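You operate a simulated robot arm through the tools that you are given. There is no shell and no other tool. Be economical: measure what you need, move in short steps, check, and stop when the job is done.

Carry out the task below with a simulated robot arm. There is one attempt and no reset: what you move stays moved.

TASK
Turn the tester dial to 0 bar.
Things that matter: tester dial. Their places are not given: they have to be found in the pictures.

It is judged by the outcome, as a careful person would: the job done as asked, and still so three seconds after it is handed in. It fails if anything else is knocked over, pushed out of place, dropped, spilled or broken.

THE ROBOT
A 7-joint arm with a two-finger parallel gripper, fixed in place. Base frame: the origin is at the foot of the arm, x ahead of it, y to its left, z up. Lengths are in m, angles in degrees, forces in N, time in s.
Its first joint turns from -66.0 to 66.0 degrees. Payload 2.6 kg.
Tool frame: the origin (TCP) lies between the finger pads and is the grasp point; the fingertips stand 0.03 m ahead of it; z points along the fingers, y is the line along which they close. The gripper opens to 0.094 m. The fingers are 0.028 m wide and 0.01 m thick; the gripper's body (0.05 by 0.096 m) begins 0.055 m behind the TCP.
Orientation is that of the tool frame in the base frame, as a unit quaternion [x, y, z, w]. With the fingers straight down and closing along the base's y, the tool's x points along the base's -x, its y along +y and its z along -z.

THE INTERFACE
- The arm moves only by the tool send_rows. Its argument "plan" is one flat list of numbers, 7 for each row, row after row: the shift along the tool's x, y, z in m, then the turn, a rotation vector about the tool's x, y, z in degrees, then the gripper command, from -1 (fully open) to 1 (shut), values between in proportion. In form: [dx, dy, dz, rx, ry, rz, jaw, dx, dy, dz, rx, ry, rz, jaw, ...]. A call has 1 to 8 rows; each row shifts and turns the commanded pose from where the row before left it, along the tool's axes as they then stand. A row lasts 0.2 s, in which the tool goes at most 0.05 m and 8.6 degrees; a call with a longer step from one row to the next is refused whole, and so is a gripper value outside its range. A pose out of reach is approached as far as the arm can. The call stops where the force on the tool passes 40 N (or 10 N more than at its start, if that is more) or the arm is blocked; 0.2 s more then pass. The fingers move at their own pace (about 0.072 m/s each) and stop on an object; they squeeze with about 37 N. The grip force told is the motor's: it shows also when the fingers shut on nothing. Time passes only in rows, and 0.2 s behind the last, so rows that do not move let the fingers close. It gives the time, the measured TCP pose, the force on the tool (base axes), the opening and the grip force at its end, in the units of the frame above (readings bear some noise), and new pictures: "views" is both (left out), scene, wrist or none.
- Cameras (640 x 400 px; columns grow to the right, rows downward): "scene" is fixed at [0.0445, 0.4304, 0.5825]; the picture's right is [-0.73, -0.68, 0.00], its down [-0.25, 0.27, -0.93] and it looks along [0.63, -0.68, -0.37] (base axes); focal length 363 px, centre (320, 200). "wrist" rides on the gripper at [-0.037, 0, -0.058] in the tool frame; the picture's right is [0.00, -1.00, 0.00], its down [0.97, 0.00, -0.24] and it looks along [0.24, 0.00, 0.97] (tool axes); focal length 218 px, centre (320, 200).
- measure_at(camera, pixels): for up to 12 pixels [column, row] of the newest picture of that camera ("zoom" is the newest enlarged one), the place [x, y, z] in the base frame of the surface seen there, good to about 0.002 m. No time passes.
- inspect(camera, box): a new picture of the part [left, top, right, bottom] of that camera's present view, enlarged. No time passes.
- job_done(): hands the job in; it is judged then, once.

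Work in short steps. Measure before you move; look again where a grasp or a placing could have gone wrong, and mend it. You have 60 turns and 120 pictures in all, the two below and enlarged ones among them. Open the gripper and draw the arm clear of the work before you hand the job in, unless the task says otherwise; then end with one line.

The tools are called after "Emit:" as a command line: name --argument value ..., lists and objects as JSON in quotes. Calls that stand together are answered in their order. send_rows: Moves the arm, as the interface text tells. Its arguments: {"type":"object","properties":{"plan":{"type":"array"},"views":{"type":"string","enum":["both","scene","wrist","none"]}},"required":["plan"]} The other tools are called the same way: measure_at (camera, pixels) gives the place of the surface under pixels of a picture; inspect (camera, box) takes an enlarged picture of a part of a camera's view; job_done () hands the job in.

At the start:

```text
t: 0.0
tool_pos: [0.3637, -0.0425, 0.3825]
tool_rot: [0.0, 1.0, 0.001, -0.001]
wrist_force: [0.9, 0.5, -1.0]
grip_width: 0.0938
grasp_force: 0.0
```

scene: 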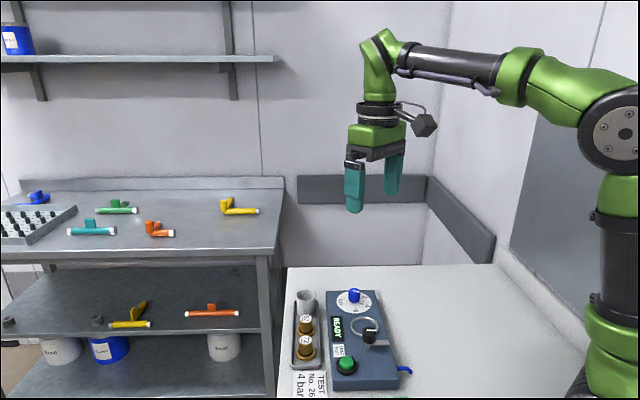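
wrist: 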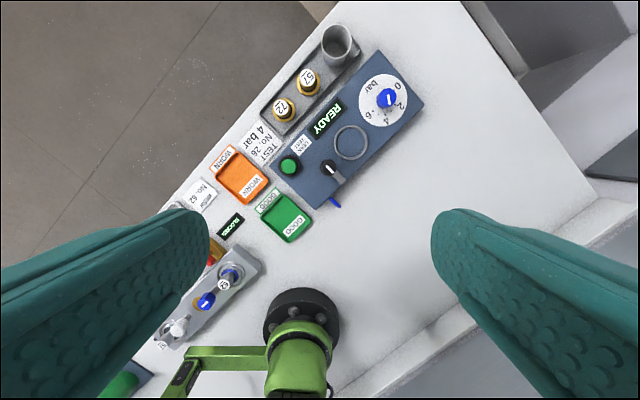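

The tester dial is the blue knob near wrist (387,98). I'll enlarge it and measure.

Emit:
inspect --camera "wrist" --box '[340, 60, 430, 140]'

Emit:
inspect --camera "scene" --box '[310, 270, 410, 350]'

Emit:
measure_at --camera "wrist" --pixels '[[387, 98], [397, 86], [399, 104], [386, 120], [371, 114], [375, 85], [340, 40], [352, 138], [410, 110], [332, 168]]'

```text
5.00 times, centred on (385, 100) of wrist
```

zoom: 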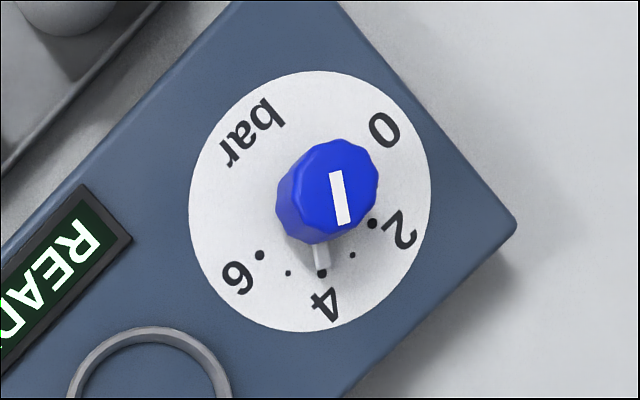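

```text
5.00 times, centred on (360, 310) of scene
```

zoom: 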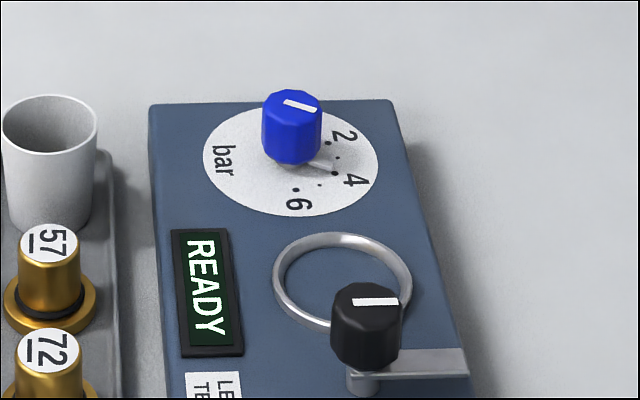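

```text
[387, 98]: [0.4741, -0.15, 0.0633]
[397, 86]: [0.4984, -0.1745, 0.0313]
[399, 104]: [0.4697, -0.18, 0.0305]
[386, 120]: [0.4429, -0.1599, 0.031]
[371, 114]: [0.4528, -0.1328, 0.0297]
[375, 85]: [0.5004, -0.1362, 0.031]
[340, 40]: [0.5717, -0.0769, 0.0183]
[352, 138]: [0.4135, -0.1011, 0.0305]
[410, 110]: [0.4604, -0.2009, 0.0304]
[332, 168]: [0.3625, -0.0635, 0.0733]
```

The pointer is at 4, and 0 lies about 120° counterclockwise seen from above. I'll move above the dial for a closer look.

Emit:
send_rows --plan '[-0.018, -0.0185, 0.025, 0, 0, 0, -1, -0.018, -0.0185, 0.025, 0, 0, 0, -1, -0.018, -0.0185, 0.025, 0, 0, 0, -1, -0.018, -0.0185, 0.025, 0, 0, 0, -1, -0.018, -0.0185, 0.025, 0, 0, 0, -1, -0.018, -0.0185, 0.025, 0, 0, 0, -1, 0, 0, 0, 0, 0, 0, -1]'

```text
t: 1.6
tool_pos: [0.4737, -0.1554, 0.2305]
tool_rot: [0.0, 1.0, 0.0, 0.0]
wrist_force: [-0.2, -0.5, 0.0]
grip_width: 0.0941
grasp_force: 0.1
```

scene: 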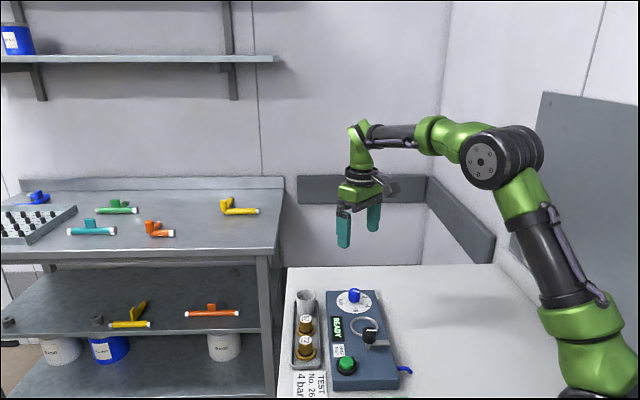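
wrist: 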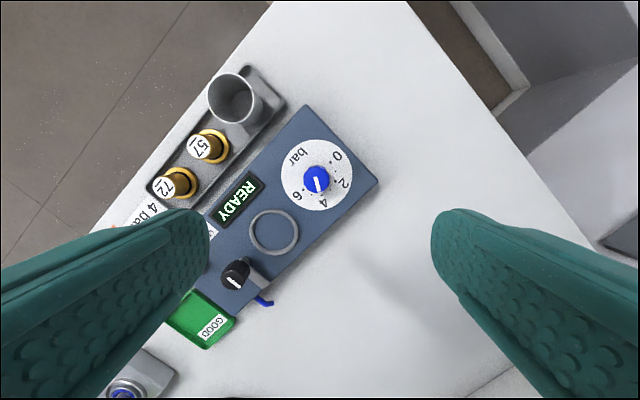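

Emit:
inspect --camera "wrist" --box '[270, 130, 366, 220]'

Emit:
measure_at --camera "wrist" --pixels '[[317, 180], [315, 174], [320, 186], [282, 175], [352, 175], [316, 140], [317, 210], [230, 82], [262, 215], [400, 200], [235, 268], [298, 235]]'

```text
4.44 times, centred on (318, 175) of wrist
```

zoom: 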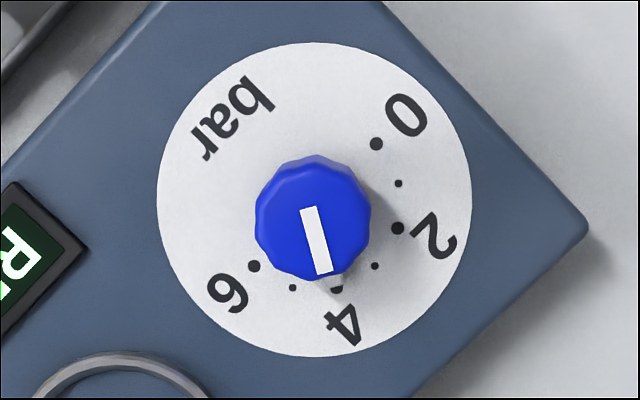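

```text
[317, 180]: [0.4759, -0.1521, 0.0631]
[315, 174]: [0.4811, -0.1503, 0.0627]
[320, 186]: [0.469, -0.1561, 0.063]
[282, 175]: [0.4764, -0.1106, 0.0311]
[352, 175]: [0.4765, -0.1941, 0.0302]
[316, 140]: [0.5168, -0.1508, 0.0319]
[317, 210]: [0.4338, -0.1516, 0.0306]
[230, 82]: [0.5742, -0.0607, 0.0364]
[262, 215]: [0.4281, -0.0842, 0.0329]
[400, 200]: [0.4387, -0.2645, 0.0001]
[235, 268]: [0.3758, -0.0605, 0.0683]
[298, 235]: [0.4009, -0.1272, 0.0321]
```

Emit:
measure_at --camera "zoom" --pixels '[[376, 144], [398, 184], [398, 228], [375, 266], [336, 290], [292, 287], [254, 266], [308, 210], [325, 272], [338, 282]]'

```text
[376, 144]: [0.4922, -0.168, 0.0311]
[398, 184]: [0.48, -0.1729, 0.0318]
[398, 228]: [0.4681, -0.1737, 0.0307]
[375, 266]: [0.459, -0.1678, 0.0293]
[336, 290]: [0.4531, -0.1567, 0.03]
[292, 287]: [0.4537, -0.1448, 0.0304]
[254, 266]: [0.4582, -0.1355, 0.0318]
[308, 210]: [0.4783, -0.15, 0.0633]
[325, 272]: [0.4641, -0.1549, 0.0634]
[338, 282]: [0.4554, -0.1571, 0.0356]
```

Knob axis is (0.475, -0.1522), top at z 0.063 and panel at 0.031. The pointer is at about -165° and 0 at about -43°. I'll centre and wind the wrist back 60°, before descending.

Emit:
send_rows --plan '[-0.0013, 0.0032, 0.01, 0, 0, 8.5, -1, 0, 0, 0.01, 0, 0, 8.5, -1, 0, 0, 0.01, 0, 0, 8.5, -1, 0, 0, 0.01, 0, 0, 8.5, -1, 0, 0, 0.01, 0, 0, 8.5, -1, 0, 0, 0.01, 0, 0, 8.5, -1, 0, 0, 0.01, 0, 0, 8.5, -1, 0, 0, 0, 0, 0, 0, -1]'

```text
t: 3.4
tool_pos: [0.4723, -0.1505, 0.1609]
tool_rot: [0.497, 0.868, 0.001, -0.001]
wrist_force: [0.4, 0.9, 0.1]
grip_width: 0.0942
grasp_force: 0.1
```

scene: 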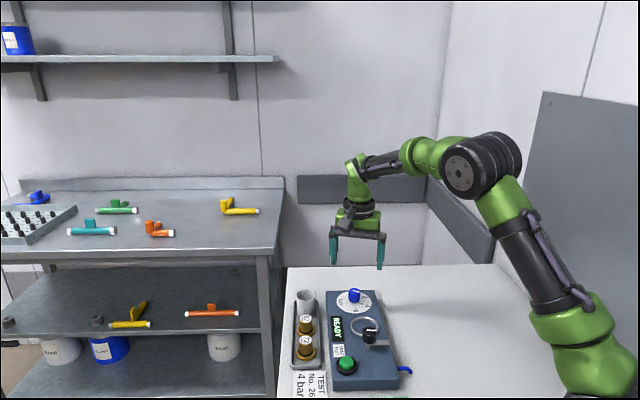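
wrist: 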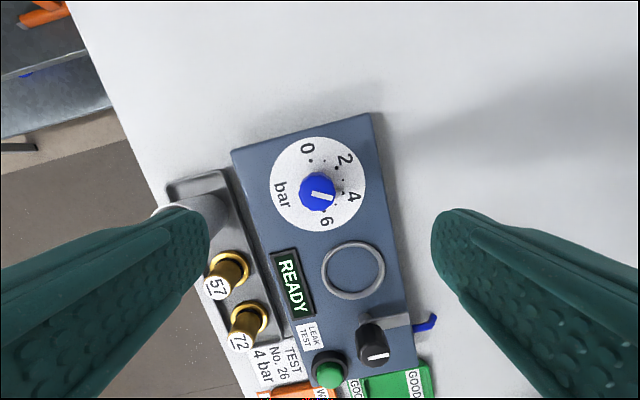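

Emit:
send_rows --plan '[-0.0015, 0.001, 0.02, 0, 0, 0, -1, 0, 0, 0.02, 0, 0, 0, -1, 0, 0, 0.02, 0, 0, 0, -1, 0, 0, 0, 0, 0, 0, -1, 0, 0, 0, 0, 0, 0, -1]'

```text
t: 4.6
tool_pos: [0.4748, -0.1503, 0.1025]
tool_rot: [0.496, 0.868, 0.0, 0.0]
wrist_force: [0.6, -0.2, -0.3]
grip_width: 0.0939
grasp_force: 0.0
```

scene: 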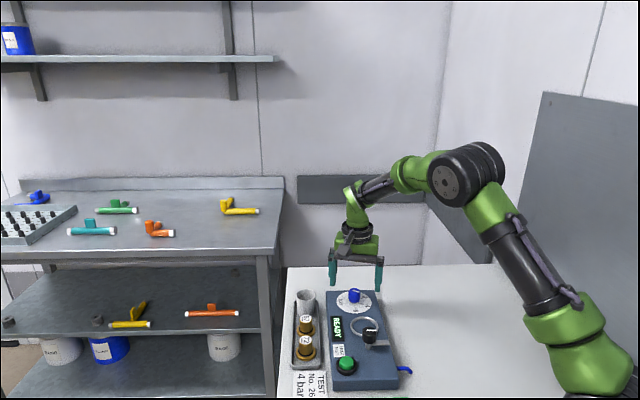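
wrist: 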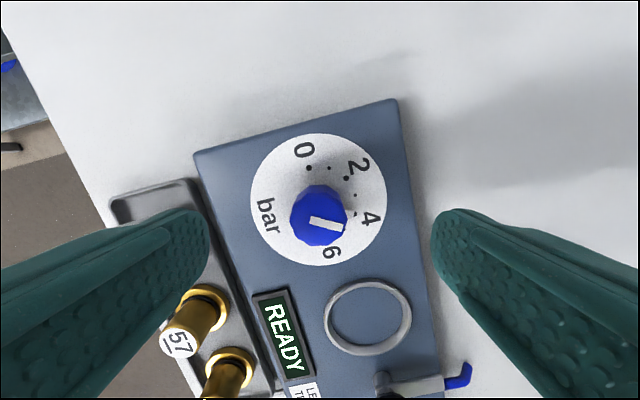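

The knob is centred at column 319, so I descend to TCP z≈0.070 and close.

Emit:
send_rows --plan '[-0.0015, 0, 0.011, 0, 0, 0, -1, 0, 0, 0.011, 0, 0, 0, -1, 0, 0, 0.0105, 0, 0, 0, -1, 0, 0, 0, 0, 0, 0, -1]'

Emit:
send_rows --plan '[0, 0, 0, 0, 0, 0, 0.6, 0, 0, 0, 0, 0, 0, 1, 0, 0, 0, 0, 0, 0, 1, 0, 0, 0, 0, 0, 0, 1]'

```text
t: 5.6
tool_pos: [0.4754, -0.151, 0.069]
tool_rot: [0.496, 0.868, -0.001, 0.0]
wrist_force: [0.5, -0.5, -0.3]
grip_width: 0.0938
grasp_force: 0.1
```

scene: 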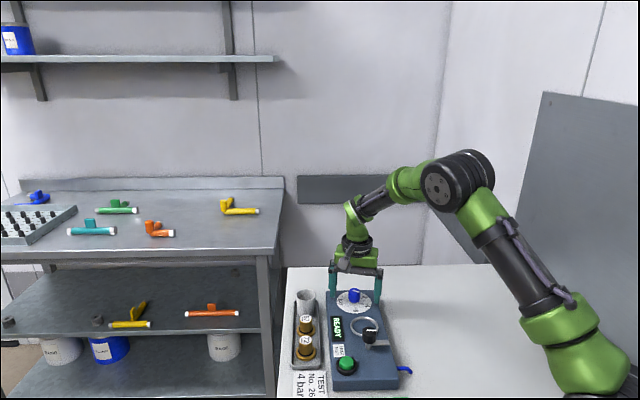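
wrist: 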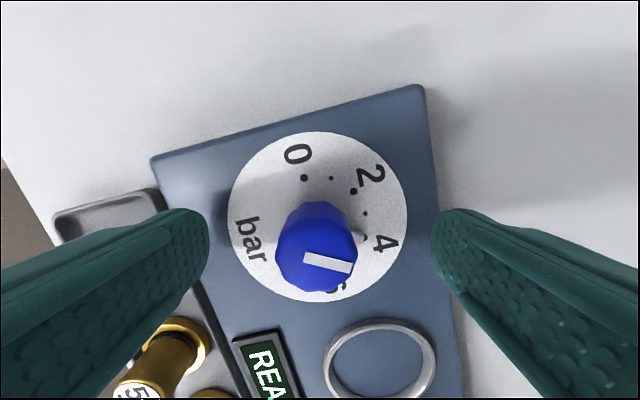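

```text
t: 6.6
tool_pos: [0.4754, -0.1498, 0.0687]
tool_rot: [0.496, 0.868, 0.001, 0.0]
wrist_force: [10.5, 3.3, -3.0]
grip_width: 0.0271
grasp_force: 45.0
```

scene: 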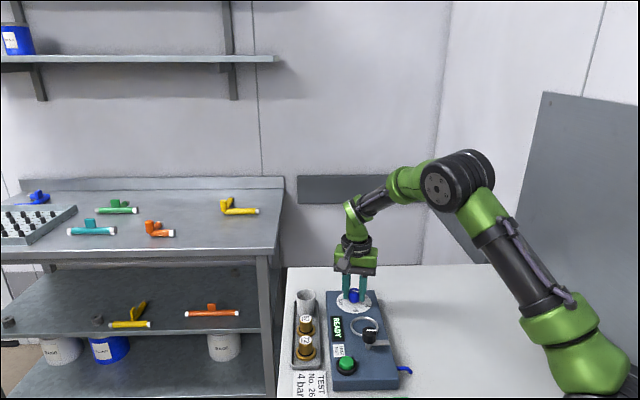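
wrist: 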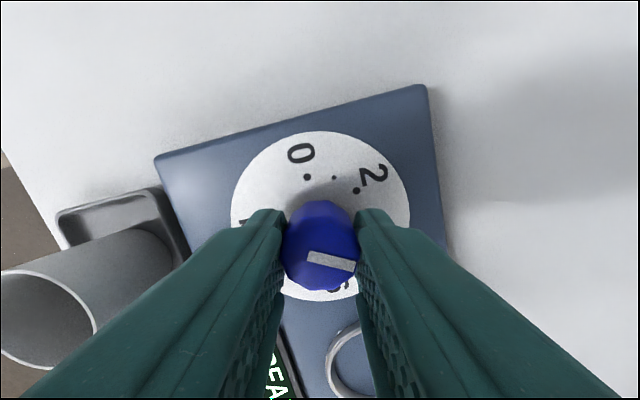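

Knob gripped (0.027 wide). I'll ease the 10 N sideways load and turn the first 32° as a check.

Emit:
send_rows --plan '[-0.0005, 0.001, 0, 0, 0, 0, 1, 0, 0, 0, 0, 0, -8, 1, 0, 0, 0, 0, 0, -8, 1, 0, 0, 0, 0, 0, -8, 1, 0, 0, 0, 0, 0, -8, 1, 0, 0, 0, 0, 0, 0, 1]'

```text
t: 8.0
tool_pos: [0.4751, -0.1505, 0.0688]
tool_rot: [0.237, 0.971, 0.001, -0.001]
wrist_force: [-15.8, 15.4, 19.4]
grip_width: 0.0267
grasp_force: 45.5
```

scene: 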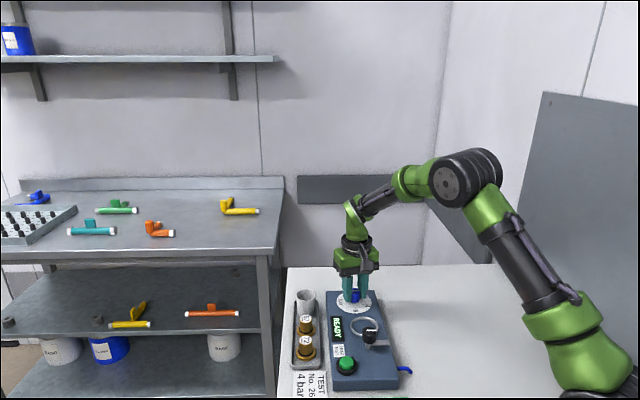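
wrist: 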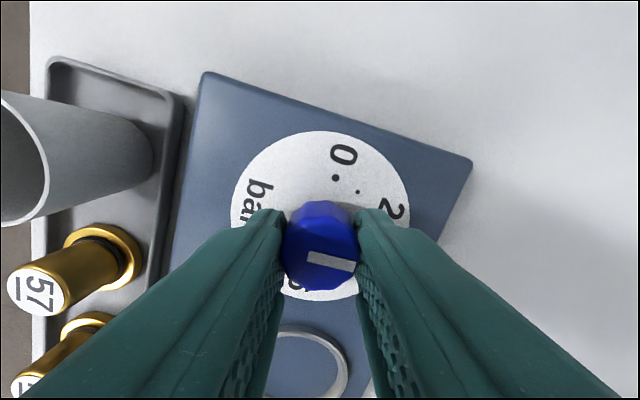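

The knob turns with the gripper, but side load has built up (~29 N). I'll ease along the force and check.

Emit:
send_rows --plan '[0.001, 0.0004, -0.001, 0, 0, 0, 1, 0, 0, 0, 0, 0, 0, 1]' --views "none"

```text
t: 8.6
tool_pos: [0.4753, -0.1503, 0.0698]
tool_rot: [0.237, 0.972, 0.0, 0.001]
wrist_force: [7.7, 5.8, -4.8]
grip_width: 0.0271
grasp_force: 44.9
```

Emit:
send_rows --plan '[0.0, 0.0005, 0, 0, 0, -7, 1, 0, 0, 0, 0, 0, -7, 1, 0, 0, 0, 0, 0, -7, 1, 0, 0, 0, 0, 0, -7, 1, 0, 0, 0, 0, 0, 0, 1]' --views "wrist"

```text
t: 9.8
tool_pos: [0.4758, -0.1509, 0.0706]
tool_rot: [-0.006, 1.0, -0.001, 0.0]
wrist_force: [12.0, -0.9, -25.1]
grip_width: 0.0265
grasp_force: 44.9
```

wrist: 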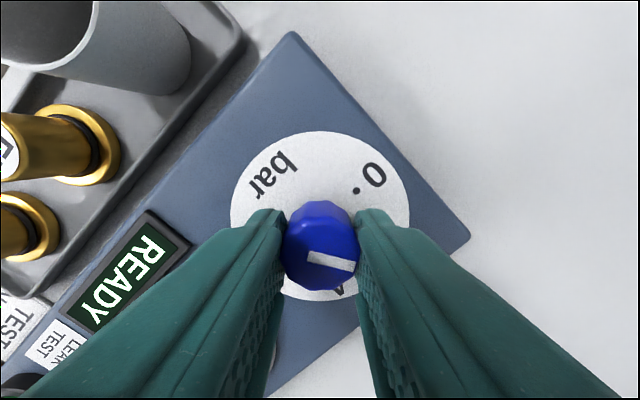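

Emit:
send_rows --plan '[-0.0006, 0.0, 0.001, 0, 0, 0, 1, 0, 0, 0, 0, 0, -7, 1, 0, 0, 0, 0, 0, -7, 1, 0, 0, 0, 0, 0, -7, 1, 0, 0, 0, 0, 0, -7, 1, 0, 0, 0, 0, 0, 0, 1]' --views "wrist"

```text
t: 11.2
tool_pos: [0.4747, -0.152, 0.0691]
tool_rot: [-0.246, 0.969, -0.001, -0.002]
wrist_force: [-16.3, -6.3, 1.5]
grip_width: 0.0269
grasp_force: 44.9
```

wrist: 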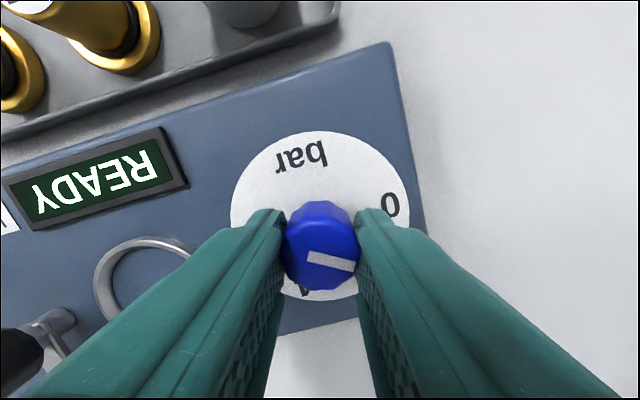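

Emit:
send_rows --plan '[0.0008, 0.0001, 0, 0, 0, 0, 1, 0, 0, 0, 0, 0, -8, 1, 0, 0, 0, 0, 0, -8, 1, 0, 0, 0, 0, 0, -8, 1, 0, 0, 0, 0, 0, -8, 1, 0, 0, 0, 0, 0, 0, 1]' --views "wrist"

```text
t: 12.6
tool_pos: [0.4756, -0.1516, 0.0696]
tool_rot: [-0.504, 0.864, -0.002, 0.0]
wrist_force: [3.7, -16.5, -8.8]
grip_width: 0.0271
grasp_force: 45.0
```

wrist: 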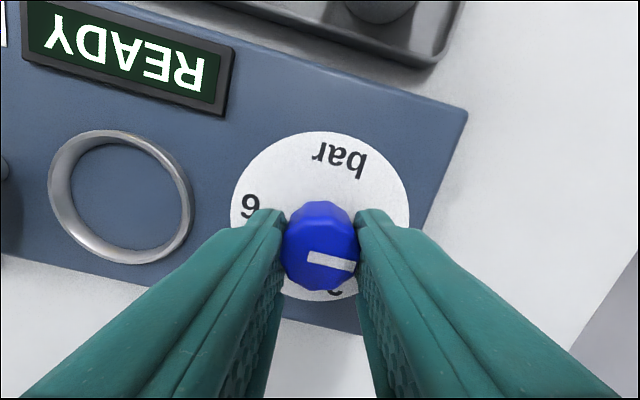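

Turned 120°. I'll release and rise to inspect.

Emit:
send_rows --plan '[0, 0, 0, 0, 0, 0, -1, 0, 0, 0, 0, 0, 0, -1, 0, 0, 0, 0, 0, 0, -1, 0, 0, 0, 0, 0, 0, -1, 0, 0, -0.03, 0, 0, 0, -1, 0, 0, -0.04, 0, 0, 0, -1, 0, 0, -0.04, 0, 0, 0, -1, 0, 0, 0, 0, 0, 0, -1]'

Emit:
inspect --camera "wrist" --box '[260, 130, 380, 250]'

```text
t: 14.4
tool_pos: [0.4738, -0.1488, 0.1825]
tool_rot: [-0.504, 0.863, 0.001, 0.0]
wrist_force: [0.4, -0.3, 0.4]
grip_width: 0.0938
grasp_force: 0.0
```

scene: 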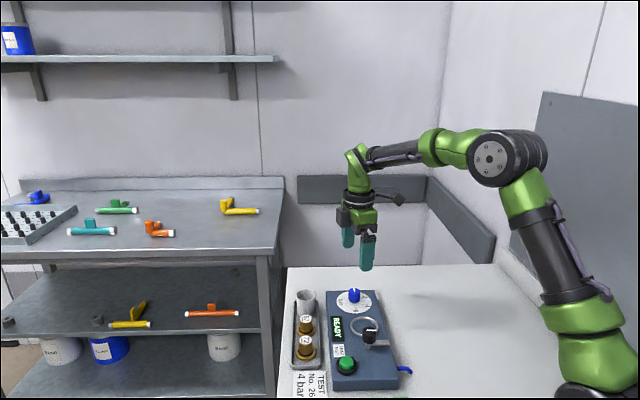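
wrist: 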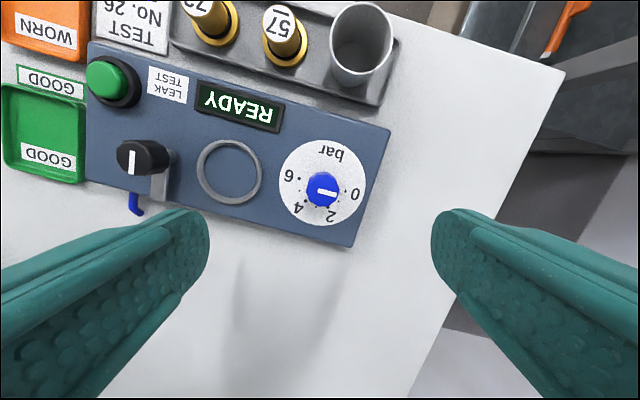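

```text
3.33 times, centred on (320, 190) of wrist
```

zoom: 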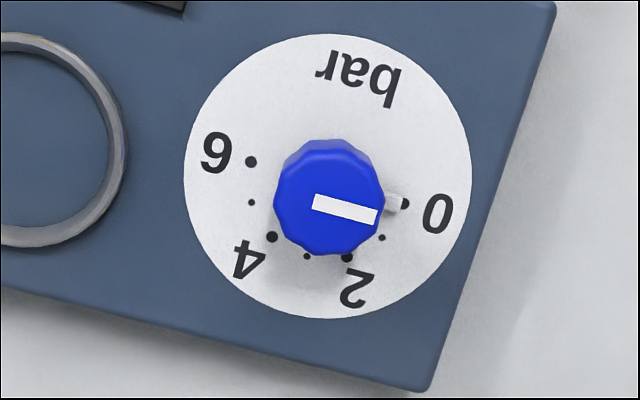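

Emit:
measure_at --camera "zoom" --pixels '[[406, 204], [347, 257], [272, 237], [251, 161], [316, 203], [376, 216], [396, 202], [385, 204], [184, 177], [471, 177], [328, 34], [328, 319]]'

Emit:
inspect --camera "wrist" --box '[300, 165, 364, 205]'

```text
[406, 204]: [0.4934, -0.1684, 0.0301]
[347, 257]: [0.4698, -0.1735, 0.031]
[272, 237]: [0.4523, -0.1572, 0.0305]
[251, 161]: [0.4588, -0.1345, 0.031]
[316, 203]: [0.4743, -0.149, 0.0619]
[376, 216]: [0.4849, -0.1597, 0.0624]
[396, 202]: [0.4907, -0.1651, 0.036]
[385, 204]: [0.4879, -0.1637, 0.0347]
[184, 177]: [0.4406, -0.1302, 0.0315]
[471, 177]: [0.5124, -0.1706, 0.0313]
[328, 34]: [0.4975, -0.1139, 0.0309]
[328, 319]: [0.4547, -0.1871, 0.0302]
```

```text
10.00 times, centred on (332, 185) of wrist
```

zoom: 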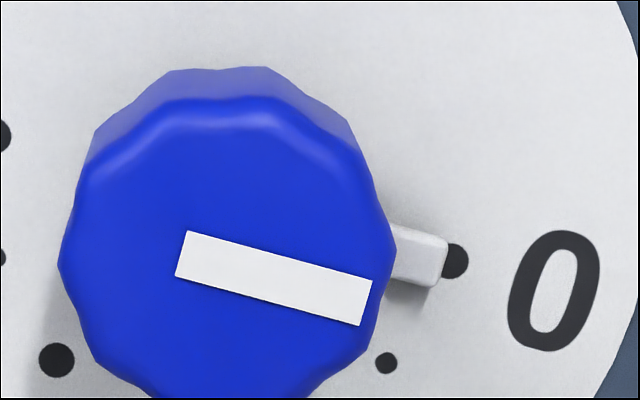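

The line and stub point to about -45°, matching the 0 dot at -45 to -46°, and nothing else has moved. I'll draw the arm up clear.

Emit:
send_rows --plan '[0, 0, -0.04, 0, 0, 0, -1, 0, 0, -0.04, 0, 0, 0, -1, 0, 0, -0.04, 0, 0, 0, -1, 0, 0, 0, 0, 0, 0, -1]'

```text
t: 15.4
tool_pos: [0.4756, -0.1503, 0.2997]
tool_rot: [-0.504, 0.864, -0.001, -0.001]
wrist_force: [-0.1, -0.6, 0.7]
grip_width: 0.0939
grasp_force: 0.2
```

scene: 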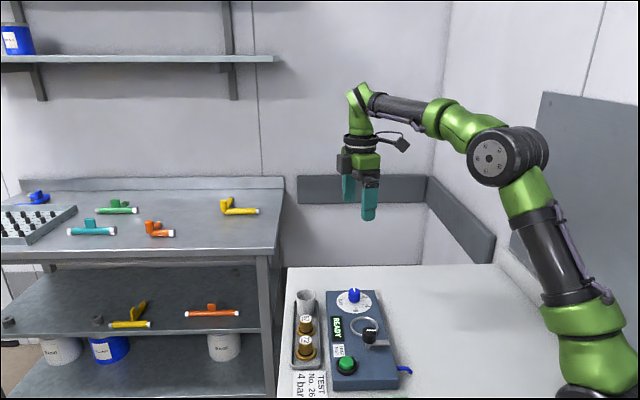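
wrist: 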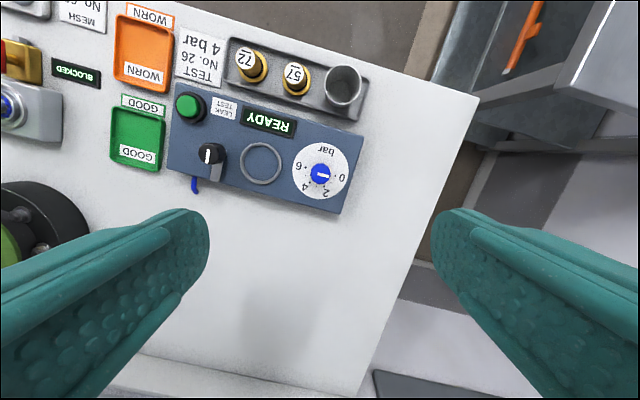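

Emit:
job_done

```text
The job is handed in.
```

The tester dial now points to 0 bar, within about 1° of the mark; the gripper is open, the arm is clear, and nothing else was moved.
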